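You operate a simulated robot arm through the tools that you are given. There is no shell and no other tool. Be economical: measure what you need, move in short steps, check, and stop when the job is done.

Carry out the task below with a simulated robot arm. There is one attempt and no reset: what you move stays moved.

Task
Fetch the wooden block with a square on orange and set it on top of the green book.
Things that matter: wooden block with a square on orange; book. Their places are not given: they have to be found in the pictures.

It is judged by the outcome, as a careful person would: the job done as asked, and still so three seconds after it is handed in. It fails if anything else is knocked over, pushed out of place, dropped, spilled or broken.

Robot
A 7-joint arm with a two-finger parallel gripper, fixed in place. Base frame: the origin is at the foot of the arm, x ahead of it, y to its left, z up; the work surface is at about z = 0.9. Readings come in m, rad, newtons and seconds.
With the tool pointing down near the work surface it reaches from about 0.24 to 0.68 m from the base axis. Its first joint turns from -1.152 to 1.152 rad. Payload 2.4 kg.
The TCP is the grasp point between the finger pads, 0.03 m short of the fingertips. In the tool frame z runs along the fingers and y along their closing line. Largest opening 0.094 m; finger width 0.028, thickness 0.01; the body of the gripper, 0.05 by 0.096 m, starts 0.055 m behind the TCP.
Orientation is that of the tool frame in the base frame, as [roll, pitch, yaw] about the fixed x, y, z axes, in that order (R = Rz(yaw) Ry(pitch) Rx(roll)). With the fingers straight down and closing along the base's y, the tool's x points along the base's -x, its y along +y and its z along -z.

Tools
- The arm moves only by the tool drive_tool. Its argument "increments" is a list of rows, each an object (a shift or turn left out is 0, a gripper value left out holds the last) with "xyz": the shift along the base's x, y, z in m, a list of three; "angular": the turn, a rotation vector about the base's x, y, z in rad, a list of three; "fingers": the opening in per cent of the stroke, from 0 (shut) to 100 (fully open). In form: [{"xyz": [tx, ty, tz], "angular": [ax, ay, az], "fingers": fingers}, ...]. A call has 1 to 8 rows; each row is the pose to reach, as a shift and turn from the pose commanded when the call began. Rows are played at 5 a second. More than 0.05 m and 0.15 rad between two rows, or a gripper value outside its range, and nothing of the call is played. A pose out of reach is approached as far as the arm can. The call stops where the force on the tool passes 40 N (or 10 N more than at its start, if that is more) or the arm is blocked; 0.2 s more then pass. The fingers move at their own pace (about 0.153 m/s each) and stop on an object; they squeeze with about 21 N. The grip force told is the motor's: it shows also when the fingers shut on nothing. Time passes only in rows, and 0.2 s behind the last, so rows that repeat a pose let the fingers close. It gives the time, the measured TCP pose, the force on the tool (base axes), the opening and the grip force at its end, in the units of the frame above (readings bear some noise), and new pictures: "views" is both (left out), scene, wrist or none.
- Cameras (640 x 400 px; columns grow to the right, rows downward): "scene" is fixed at [0.0429, 0.4731, 1.4513]; the picture's right is [-0.73, -0.68, 0.00], its down [-0.35, 0.37, -0.86] and it looks along [0.59, -0.63, -0.51] (base axes); focal length 343 px, centre (320, 200). "wrist" rides on the gripper at [0.076, 0.014, -0.103] in the tool frame; the picture's right is [-0.18, 0.98, 0.00], its down [-0.75, -0.14, -0.64] and it looks along [-0.63, -0.12, 0.77] (tool axes); focal length 243 px, centre (320, 200).
- point_at(camera, pixels): there is no depth. For up to 12 entries [column, row, z] of the newest picture of that camera ("zoom" is the newest enlarged one), the place [x, y] in the base frame at which the ray of that pixel passes the height z, good to about 0.002 m. No time passes.
- enlarge(camera, box): a new picture of the part [left, top, right, bottom] of that camera's present view, enlarged. No time passes.
- sign_off(): hands the job in; it is judged then, once.

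Keep the steps short. Do not move on a guess: measure, check each grasp and each placing, and mend mistakes. In all there are 60 turns and 170 pictures (those below and enlarged ones count). Leave the gripper open and the arm clear of the work at the hand-in unless told otherwise, and finish with a single line.

The tools are called after "Call:" as a command line: name --argument value ..., lists and objects as JSON in quotes. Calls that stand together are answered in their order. drive_tool: Moves the arm, as the interface text tells. Its arguments: {"type":"object","properties":{"increments":{"type":"array","items":{"type":"object","properties":{"xyz":{"type":"array","items":{"type":"number"}},"angular":{"type":"array","items":{"type":"number"}},"fingers":{"type":"number"}}}},"views":{"type":"string","enum":["both","scene","wrist","none"]}},"required":["increments"]} The other tools are called the same way: point_at (camera, pixels) gives the place at which the rays of pixels pass given heights; enlarge (camera, box) takes an enlarged picture of a part of a camera's view; sign_off () hands the job in.

At the start:

```text
t: 0.0
eef_pos: [0.4162, -0.0392, 1.1105]
ee_rot: [3.141, 0.001, -3.141]
wrist_force: [0.1, 0.4, -0.3]
opening: 0.0944
grip_force: 0.0
```

scene: 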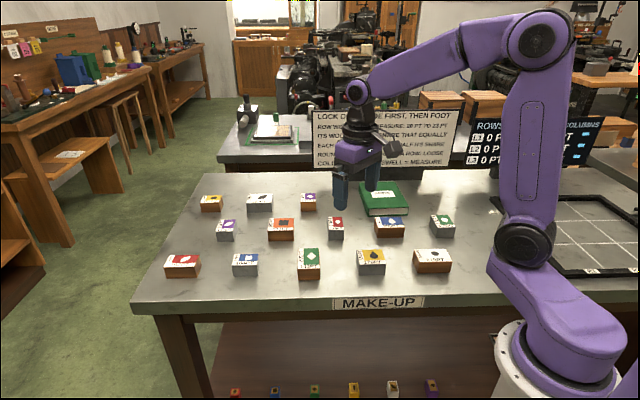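
wrist: 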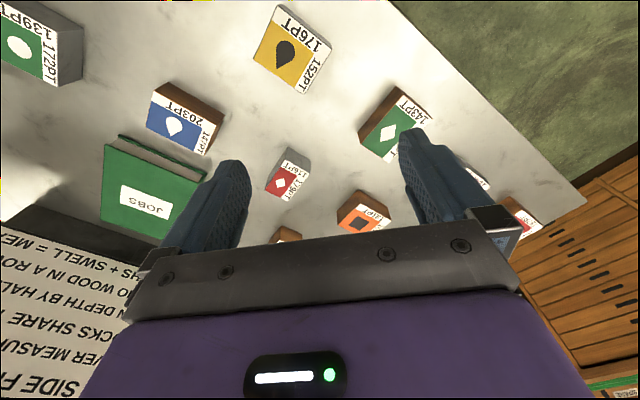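

I see an orange block near scene (281,228) and the green book near (383,198). I'll enlarge both to check them.

Call:
enlarge --camera "scene" --box '[180, 170, 340, 270]'

Call:
enlarge --camera "scene" --box '[320, 170, 480, 270]'

Call:
enlarge --camera "wrist" --box '[250, 140, 410, 240]'

```text
4.00 times, centred on (260, 220) of scene
```

zoom: 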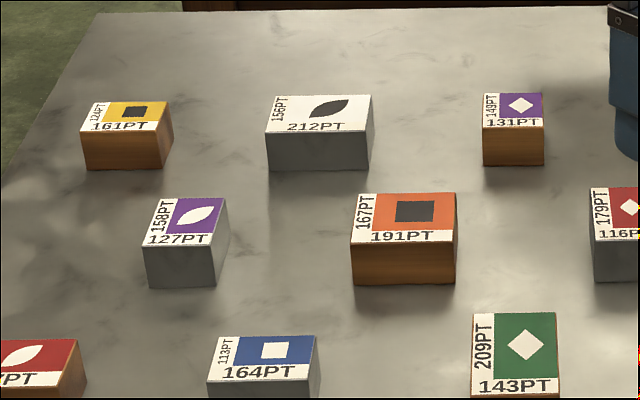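

```text
4.00 times, centred on (400, 220) of scene
```

zoom: 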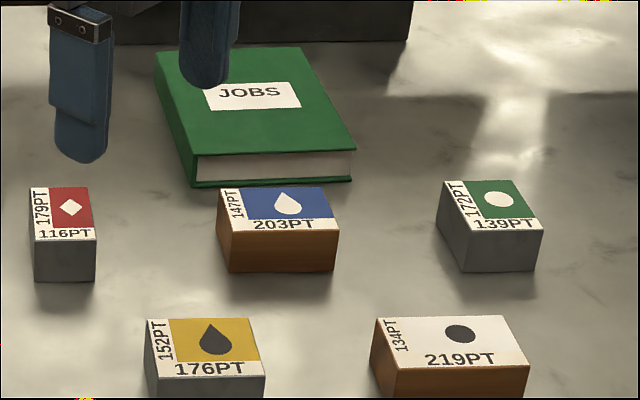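

```text
4.00 times, centred on (330, 190) of wrist
```

zoom: 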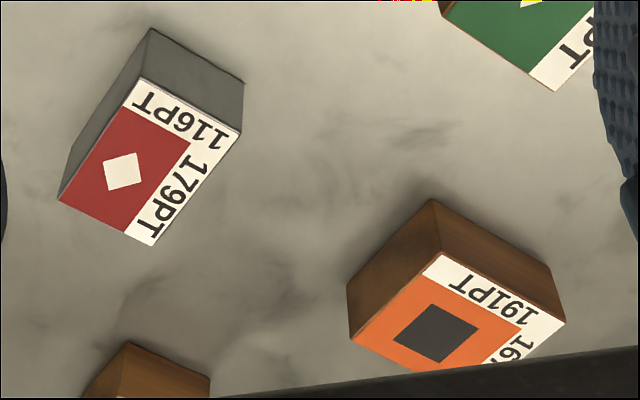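

The orange wooden block with the dark square is the only match. Next I'll measure the block's corners and the book's corners in the scene picture.

Call:
point_at --camera "scene" --pixels '[[268, 241, 0.9], [293.75, 241.2, 0.9], [267.75, 231.5, 0.92], [294, 232, 0.92], [271.75, 218.2, 0.92], [293.75, 218.2, 0.92], [267.75, 231.5, 0.93], [294, 232, 0.93], [271.75, 218.2, 0.93], [293.75, 218.2, 0.93]]'

Call:
point_at --camera "scene" --pixels '[[368, 216.5, 0.9], [408, 215, 0.9], [368.5, 208.5, 0.92], [409, 207, 0.92], [359, 182.5, 0.92], [395, 182, 0.92], [368.5, 208.5, 0.93], [409, 207, 0.93], [359, 182.5, 0.93], [395, 182, 0.93]]'

```text
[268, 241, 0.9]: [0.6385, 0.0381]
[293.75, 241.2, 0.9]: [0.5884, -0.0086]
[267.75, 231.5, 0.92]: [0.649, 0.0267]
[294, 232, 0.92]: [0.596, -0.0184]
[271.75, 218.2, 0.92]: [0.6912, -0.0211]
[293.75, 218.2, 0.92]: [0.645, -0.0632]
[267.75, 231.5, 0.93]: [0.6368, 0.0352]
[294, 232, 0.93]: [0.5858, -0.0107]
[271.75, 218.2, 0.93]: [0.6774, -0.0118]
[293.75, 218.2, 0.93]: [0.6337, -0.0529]
```

```text
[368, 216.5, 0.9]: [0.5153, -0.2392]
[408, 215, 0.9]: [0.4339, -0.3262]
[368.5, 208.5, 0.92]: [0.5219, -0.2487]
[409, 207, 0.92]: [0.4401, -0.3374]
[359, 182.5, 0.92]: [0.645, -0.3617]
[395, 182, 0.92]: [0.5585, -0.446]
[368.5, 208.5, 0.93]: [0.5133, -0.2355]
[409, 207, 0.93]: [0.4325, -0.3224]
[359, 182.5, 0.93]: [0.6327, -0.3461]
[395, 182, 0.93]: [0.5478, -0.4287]
```

The block's top is at z≈0.93, centred near (0.633, -0.010), about 67 × 59 mm, with its edges at about 43°. The book's centre is near (0.532, -0.333), with its top at z≈0.93. I'll move above the block and turn by -0.82 rad so the fingers close across the 67 mm side, where the neighbouring blocks leave wide gaps.

Call:
drive_tool --increments '[{"xyz": [0.036, 0.005, -0.01], "angular": [0, 0, -0.137], "fingers": 100}, {"xyz": [0.072, 0.01, -0.02], "angular": [0, 0, -0.273]}, {"xyz": [0.108, 0.015, -0.03], "angular": [0, 0, -0.41]}, {"xyz": [0.144, 0.019, -0.04], "angular": [0, 0, -0.547]}, {"xyz": [0.18, 0.024, -0.05], "angular": [0, 0, -0.683]}, {"xyz": [0.217, 0.029, -0.06], "angular": [0, 0, -0.82]}, {"xyz": [0.217, 0.029, -0.06], "angular": [0, 0, -0.82]}]'

```text
t: 1.6
eef_pos: [0.6323, -0.0133, 1.0497]
ee_rot: [-3.141, 0.001, 2.32]
wrist_force: [0.3, 0.4, 0.7]
opening: 0.094
grip_force: 0.1
```

scene: 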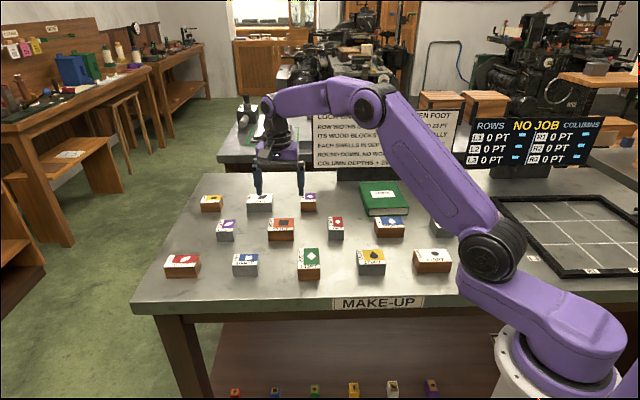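
wrist: 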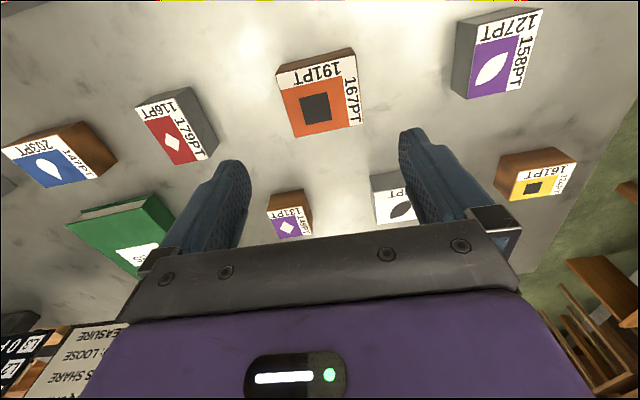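

The pose is close to what I planned. I'll check it by measuring the block's top corners again from the wrist camera.

Call:
enlarge --camera "wrist" --box '[240, 40, 400, 140]'

Call:
enlarge --camera "scene" --box '[220, 150, 348, 230]'

Call:
point_at --camera "wrist" --pixels '[[276, 72, 0.93], [354, 54, 0.93], [362, 125, 0.93], [293, 137, 0.93]]'

```text
4.00 times, centred on (320, 90) of wrist
```

zoom: 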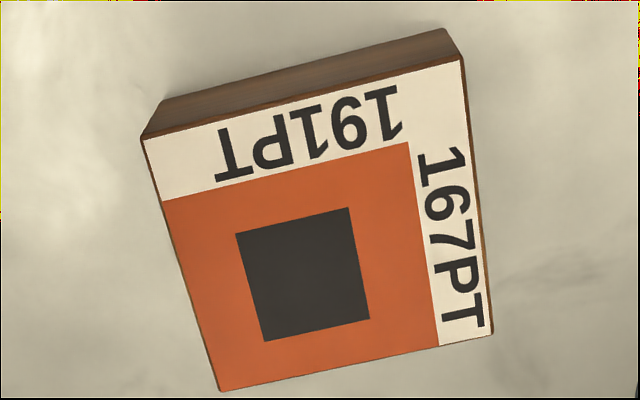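

```text
5.00 times, centred on (284, 190) of scene
```

zoom: 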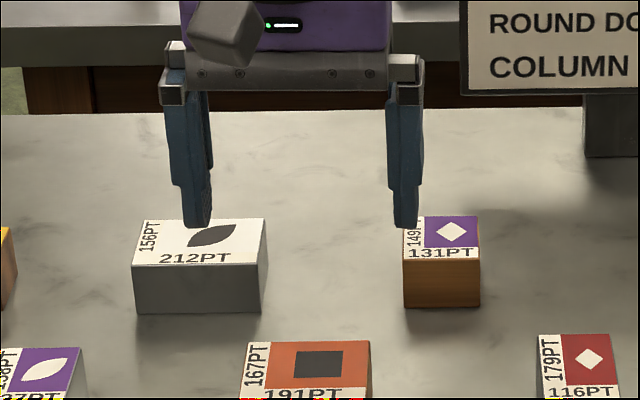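

```text
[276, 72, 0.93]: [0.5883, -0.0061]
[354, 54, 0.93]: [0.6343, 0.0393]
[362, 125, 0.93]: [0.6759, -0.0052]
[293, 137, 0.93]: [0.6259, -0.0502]
```

Both cameras put the block's centre at about (0.632, -0.008). The TCP reads (0.632, -0.013), so I'll shift y by +0.005 and go down part of the way.

Call:
drive_tool --increments '[{"xyz": [0, 0.005, -0.02]}, {"xyz": [0, 0.005, -0.045]}, {"xyz": [0, 0.005, -0.065]}, {"xyz": [0, 0.005, -0.065]}]'

```text
t: 2.6
eef_pos: [0.6325, -0.0053, 0.9821]
ee_rot: [-3.141, 0.0, 2.32]
wrist_force: [-0.4, -0.8, 0.5]
opening: 0.0939
grip_force: 0.2
```

scene: 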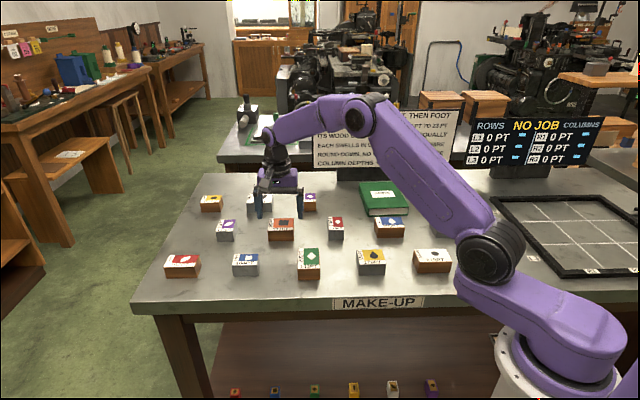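
wrist: 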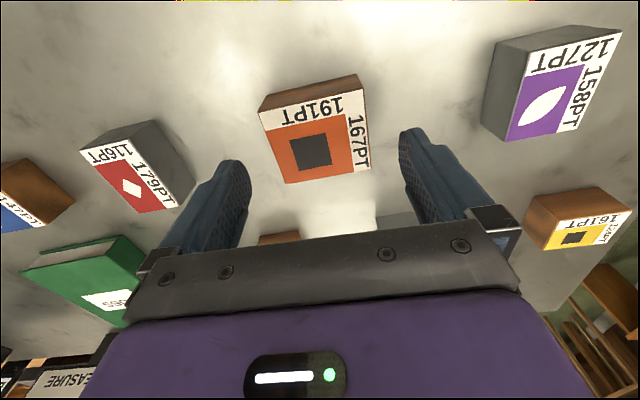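

The block sits between the fingers in the picture. I'll measure its top corners once more before the final descent.

Call:
enlarge --camera "wrist" --box '[220, 90, 420, 215]'

Call:
point_at --camera "wrist" --pixels '[[259, 109, 0.93], [363, 92, 0.93], [370, 170, 0.93], [285, 183, 0.93]]'

```text
3.20 times, centred on (320, 152) of wrist
```

zoom: 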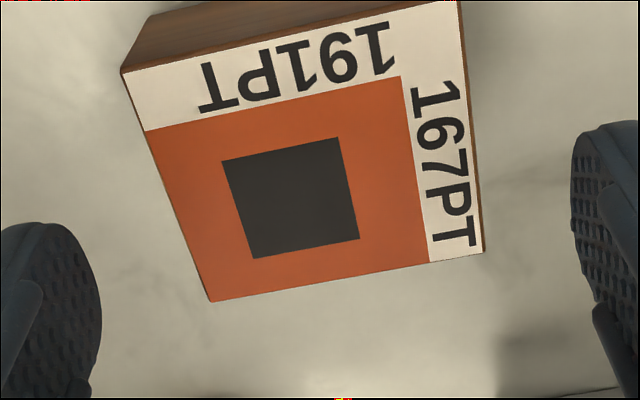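

```text
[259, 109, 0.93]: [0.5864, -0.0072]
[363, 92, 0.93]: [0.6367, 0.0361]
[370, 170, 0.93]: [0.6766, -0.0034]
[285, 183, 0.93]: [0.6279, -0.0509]
```

The centre comes out at (0.632, -0.006) and the TCP is at (0.6325, -0.005), so they're aligned. I'll go down to z≈0.936, which puts the fingertips about 6 mm above the table.

Call:
drive_tool --increments '[{"xyz": [0, 0, -0.015]}, {"xyz": [0, 0, -0.03]}, {"xyz": [0, 0, -0.04]}, {"xyz": [0, 0, -0.047]}, {"xyz": [0, 0, -0.047]}]'

```text
t: 3.8
eef_pos: [0.6334, -0.0056, 0.9365]
ee_rot: [3.142, 0.0, 2.321]
wrist_force: [0.1, 0.0, -0.3]
opening: 0.0937
grip_force: 0.0
```

scene: 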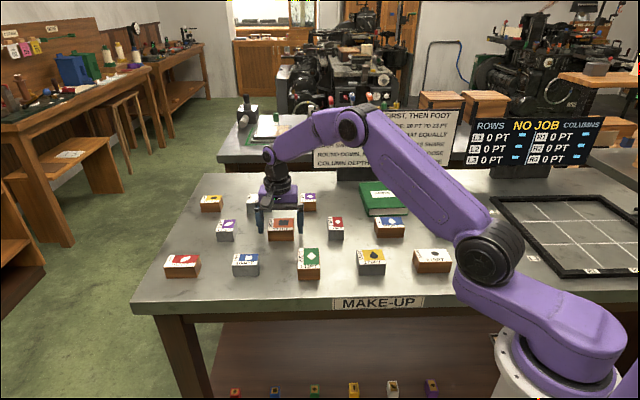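
wrist: 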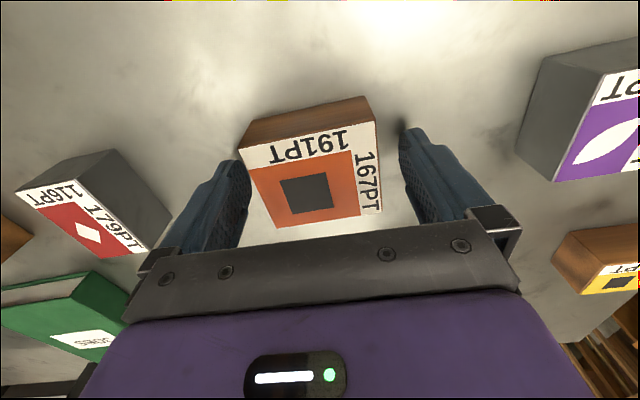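

The fingers straddle the block at z 0.9365 with no contact force. I'll close the gripper.

Call:
drive_tool --increments '[{"fingers": 55}, {"fingers": 40}, {"fingers": 40}, {"fingers": 40}]'

```text
t: 4.8
eef_pos: [0.633, -0.006, 0.9386]
ee_rot: [3.137, 0.003, 2.322]
wrist_force: [0.9, -0.3, 20.3]
opening: 0.0664
grip_force: 21.0
```

scene: 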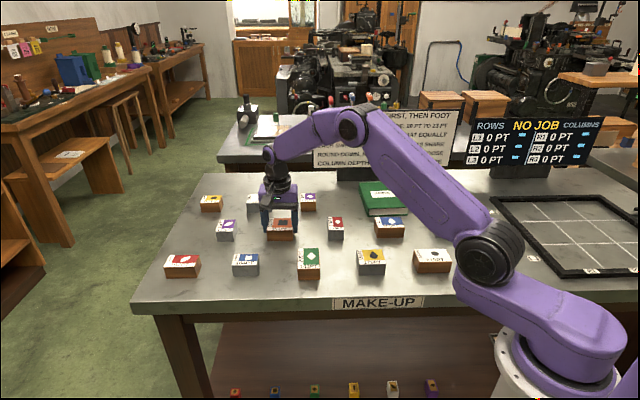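
wrist: 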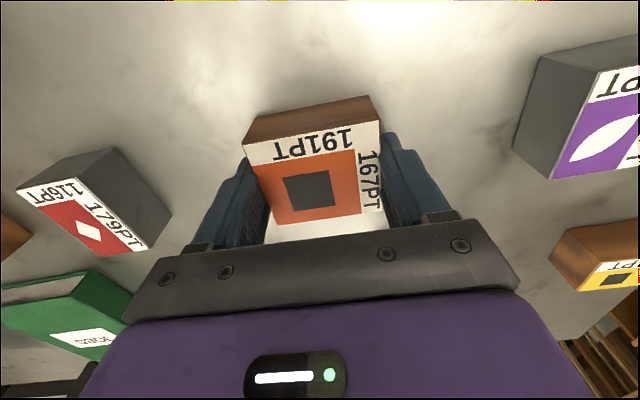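

The block is held: opening 0.0664, grip 21 N. I'll lift it straight up by 0.1 m.

Call:
drive_tool --increments '[{"xyz": [0, 0, 0.01]}, {"xyz": [0, 0, 0.03]}, {"xyz": [0, 0, 0.06]}, {"xyz": [0, 0, 0.1]}, {"xyz": [0, 0, 0.1]}]'

```text
t: 6.0
eef_pos: [0.6303, -0.0023, 1.0401]
ee_rot: [-3.142, 0.0, 2.322]
wrist_force: [-1.2, 0.1, -1.1]
opening: 0.0665
grip_force: 20.9
```

scene: 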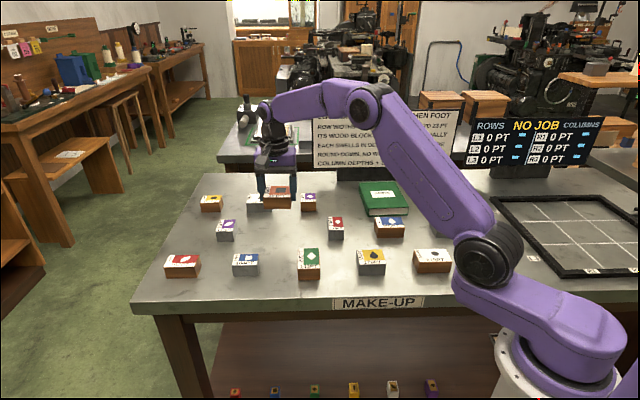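
wrist: 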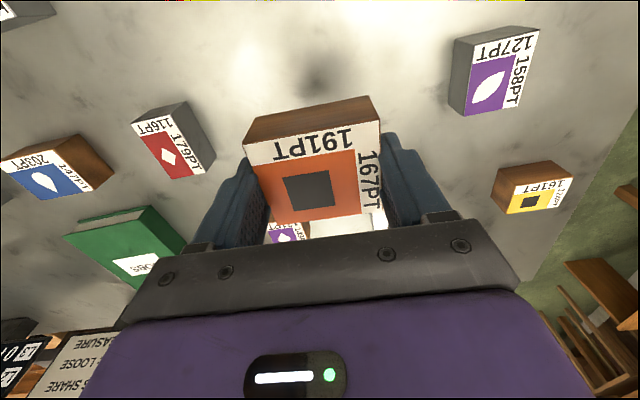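

The block is lifted cleanly. I'll carry it level toward the book, stop about two thirds of the way, and look at the clearance to the sign behind. I'll also measure the foot of that sign.

Call:
drive_tool --increments '[{"xyz": [-0.01, -0.035, 0]}, {"xyz": [-0.021, -0.071, 0]}, {"xyz": [-0.033, -0.11, 0]}, {"xyz": [-0.045, -0.15, 0]}, {"xyz": [-0.056, -0.19, 0]}, {"xyz": [-0.065, -0.22, 0]}, {"xyz": [-0.065, -0.22, 0]}]'

Call:
point_at --camera "scene" --pixels '[[352, 181, 0.9], [422, 180, 0.9], [338, 181, 0.9]]'

```text
t: 7.6
eef_pos: [0.5681, -0.2265, 1.0357]
ee_rot: [-3.141, -0.001, 2.324]
wrist_force: [-0.2, -0.5, -0.7]
opening: 0.0664
grip_force: 21.1
```

scene: 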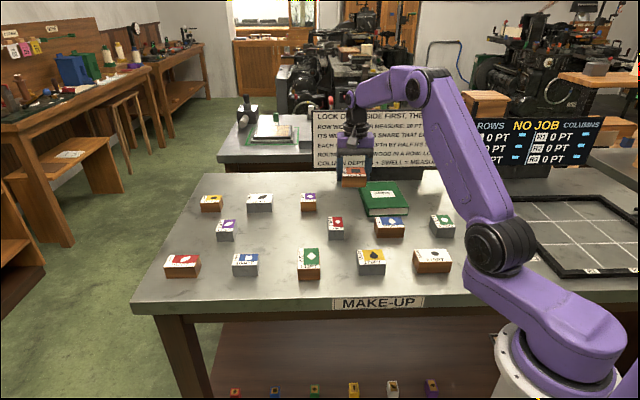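
wrist: 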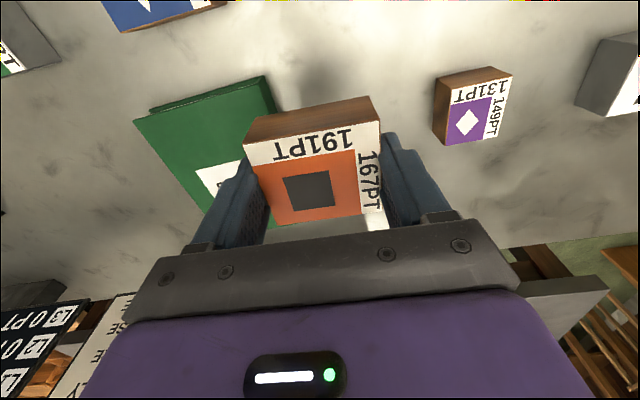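

```text
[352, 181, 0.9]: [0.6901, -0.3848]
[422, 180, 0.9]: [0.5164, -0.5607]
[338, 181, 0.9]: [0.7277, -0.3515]
```

The sign's foot is about 0.15 m beyond the book's centre, so there's room. With the book now unobstructed, I'll enlarge it to refine its centre and top height.

Call:
enlarge --camera "scene" --box '[330, 160, 426, 220]'

```text
6.67 times, centred on (378, 190) of scene
```

zoom: 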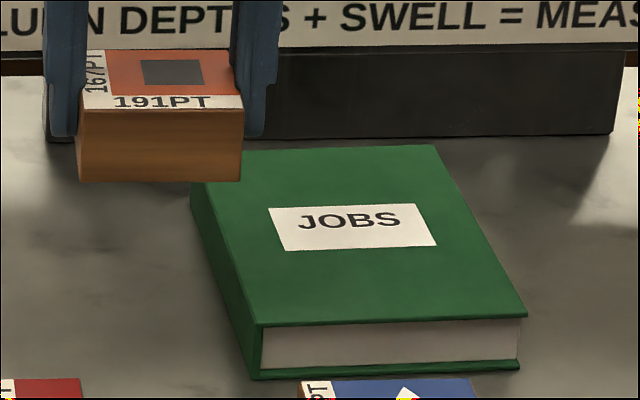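

Call:
point_at --camera "zoom" --pixels '[[250, 379, 0.9], [518, 370, 0.9], [260, 325, 0.925], [527, 317, 0.925], [436, 145, 0.925], [260, 325, 0.93], [527, 317, 0.93], [436, 145, 0.93], [260, 325, 0.935], [527, 317, 0.935]]'

```text
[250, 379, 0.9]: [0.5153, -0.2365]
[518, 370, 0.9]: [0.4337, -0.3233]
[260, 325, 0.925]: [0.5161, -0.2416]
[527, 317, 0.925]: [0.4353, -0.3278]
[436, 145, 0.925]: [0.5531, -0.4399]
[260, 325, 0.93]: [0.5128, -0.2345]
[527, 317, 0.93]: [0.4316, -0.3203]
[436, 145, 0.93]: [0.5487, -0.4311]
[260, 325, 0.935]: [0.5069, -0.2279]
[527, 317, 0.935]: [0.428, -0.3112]
```

The book's top is at about z 0.928 and its centre at (0.532, -0.336). From the TCP at (0.568, -0.2265) I'll shift (-0.036, -0.110) and stay high.

Call:
drive_tool --increments '[{"xyz": [-0.012, -0.037, 0]}, {"xyz": [-0.024, -0.074, 0]}, {"xyz": [-0.032, -0.1, 0]}, {"xyz": [-0.036, -0.11, 0]}, {"xyz": [-0.036, -0.11, 0]}, {"xyz": [-0.036, -0.11, 0]}]'

```text
t: 9.0
eef_pos: [0.5317, -0.3347, 1.0398]
ee_rot: [3.141, 0.001, 2.323]
wrist_force: [1.1, 0.2, -1.2]
opening: 0.0663
grip_force: 20.9
```

scene: 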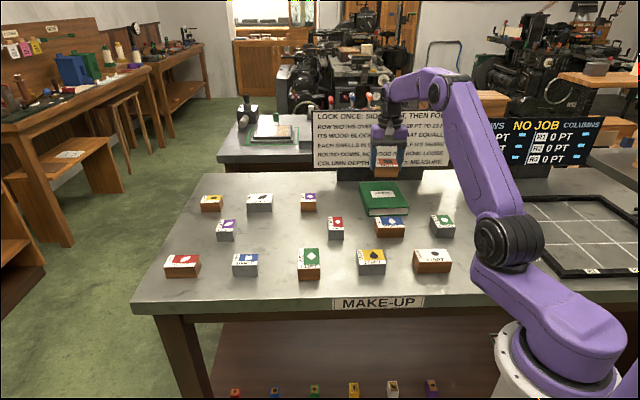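
wrist: 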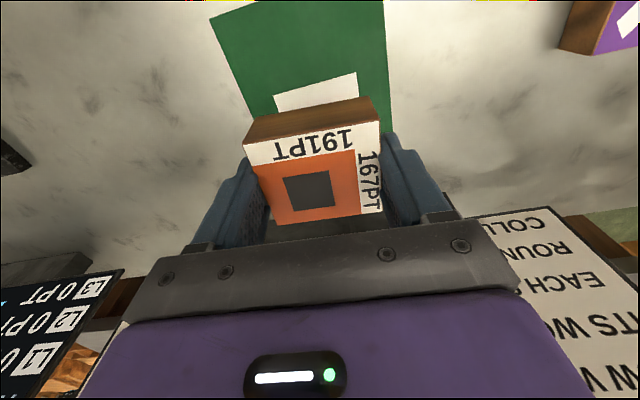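

The block is over the book's centre. I'll lower the TCP to about z 0.972, just above contact.

Call:
drive_tool --increments '[{"xyz": [0, 0, -0.025]}, {"xyz": [0, 0, -0.045]}, {"xyz": [0, 0, -0.058]}, {"xyz": [0, 0, -0.066]}, {"xyz": [0, 0, -0.066]}]'

Call:
enlarge --camera "scene" --box '[330, 160, 426, 220]'

```text
t: 10.2
eef_pos: [0.533, -0.3344, 0.9732]
ee_rot: [3.141, 0.001, 2.322]
wrist_force: [0.0, 0.3, -1.1]
opening: 0.0661
grip_force: 21.0
```

scene: 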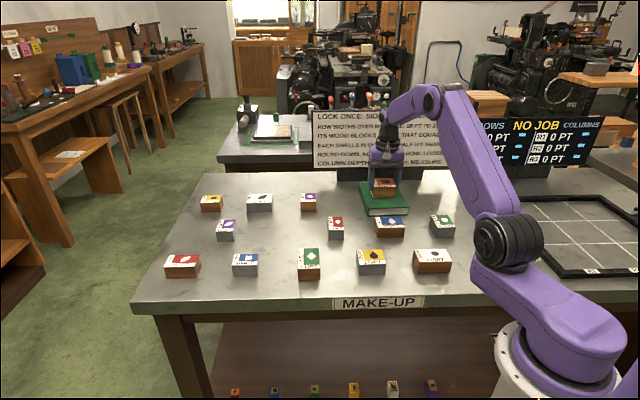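
wrist: 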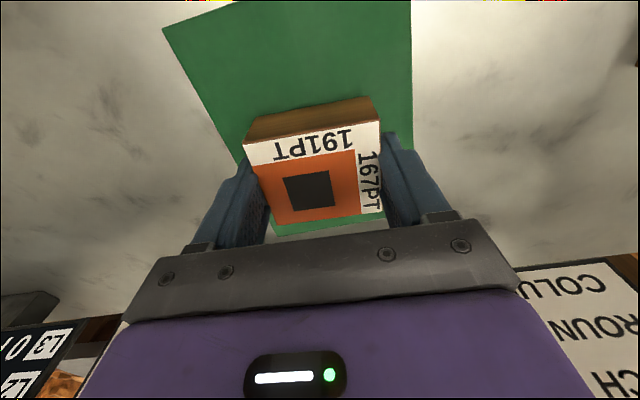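

```text
6.67 times, centred on (378, 190) of scene
```

zoom: 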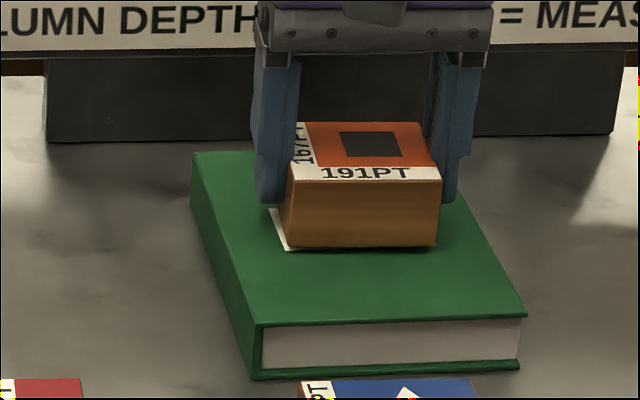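

The block hangs just above the label on the book. I'll lower it in 2 mm steps and watch the force.

Call:
drive_tool --increments '[{"xyz": [0, 0, -0.002]}, {"xyz": [0, 0, -0.004]}, {"xyz": [0, 0, -0.004]}]' --views "none"

```text
t: 11.0
eef_pos: [0.5333, -0.3349, 0.9697]
ee_rot: [3.14, 0.0, 2.321]
wrist_force: [0.7, -0.4, -0.3]
opening: 0.0664
grip_force: 20.9
```

There's no contact yet, so I'll go down a little more.

Call:
drive_tool --increments '[{"xyz": [0, 0, -0.001]}, {"xyz": [0, 0, -0.002]}, {"xyz": [0, 0, -0.002]}]' --views "none"

```text
t: 11.8
eef_pos: [0.5319, -0.3354, 0.9694]
ee_rot: [3.141, -0.002, 2.321]
wrist_force: [-1.2, 1.1, 3.9]
opening: 0.0666
grip_force: 20.9
```

The force has risen to 3.9 N, so the block is resting on the book. I'll open the fingers in place.

Call:
drive_tool --increments '[{"fingers": 80}, {"fingers": 100}, {"fingers": 100}]'

Call:
enlarge --camera "scene" --box '[330, 160, 426, 220]'

```text
t: 12.6
eef_pos: [0.5329, -0.335, 0.9689]
ee_rot: [3.141, 0.001, 2.321]
wrist_force: [-0.1, 0.2, 0.4]
opening: 0.0941
grip_force: 0.0
```

scene: 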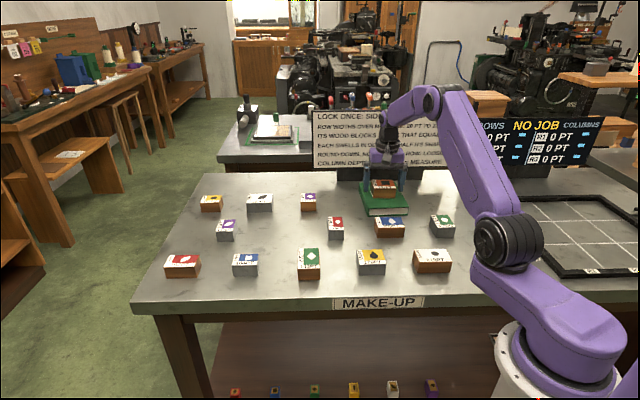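
wrist: 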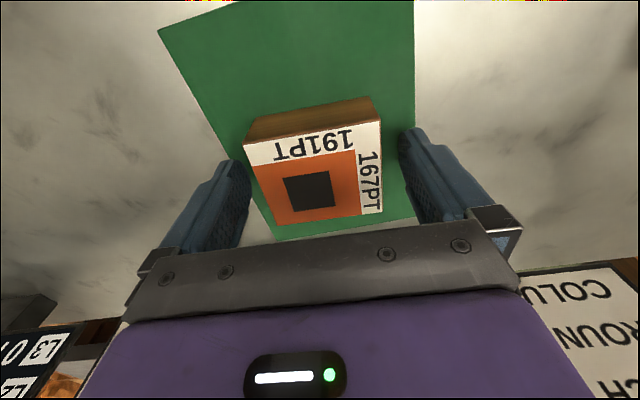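

```text
6.67 times, centred on (378, 190) of scene
```

zoom: 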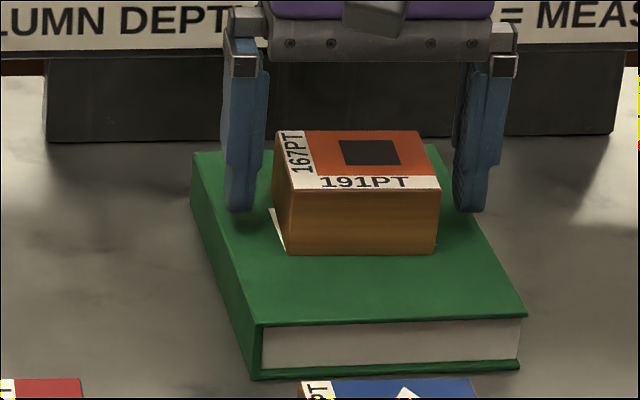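

The block rests free on the book. I'll raise the arm straight up and then back off a little toward the base.

Call:
drive_tool --increments '[{"xyz": [0, 0, 0.02]}, {"xyz": [0, 0, 0.06]}, {"xyz": [0, 0, 0.1]}, {"xyz": [0, 0, 0.14]}, {"xyz": [-0.03, 0.03, 0.15]}, {"xyz": [-0.06, 0.06, 0.15]}, {"xyz": [-0.06, 0.06, 0.15]}]'

Call:
enlarge --camera "scene" --box '[330, 160, 426, 220]'

```text
t: 14.2
eef_pos: [0.4725, -0.2763, 1.1161]
ee_rot: [3.141, 0.001, 2.323]
wrist_force: [-0.4, 0.5, 0.7]
opening: 0.0941
grip_force: 0.1
```

scene: 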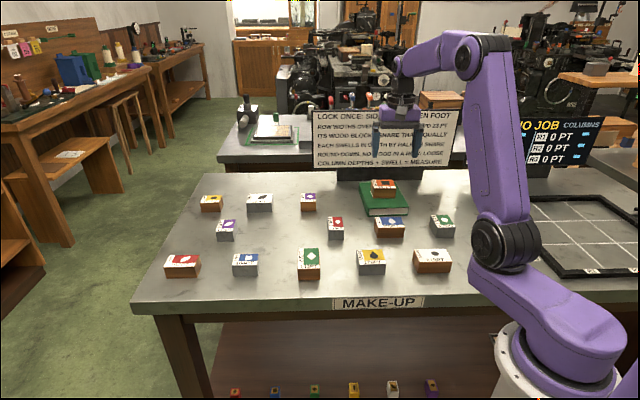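
wrist: 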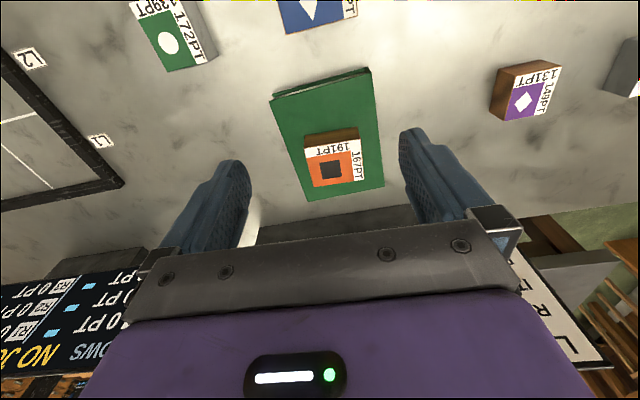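

```text
6.67 times, centred on (378, 190) of scene
```

zoom: 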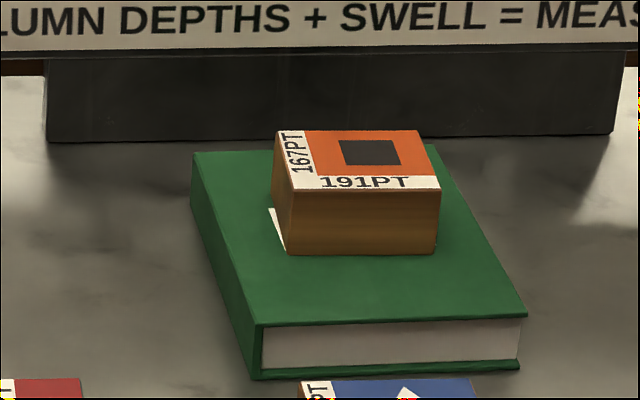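

The block lies flat on the green book, the other blocks haven't moved, and the arm is clear with the gripper open. I'll hand the job in.

Call:
sign_off

```text
The job is handed in.
```

The wooden block with the dark square on orange is lying flat on top of the green book; nothing else was moved, and the job is handed in.
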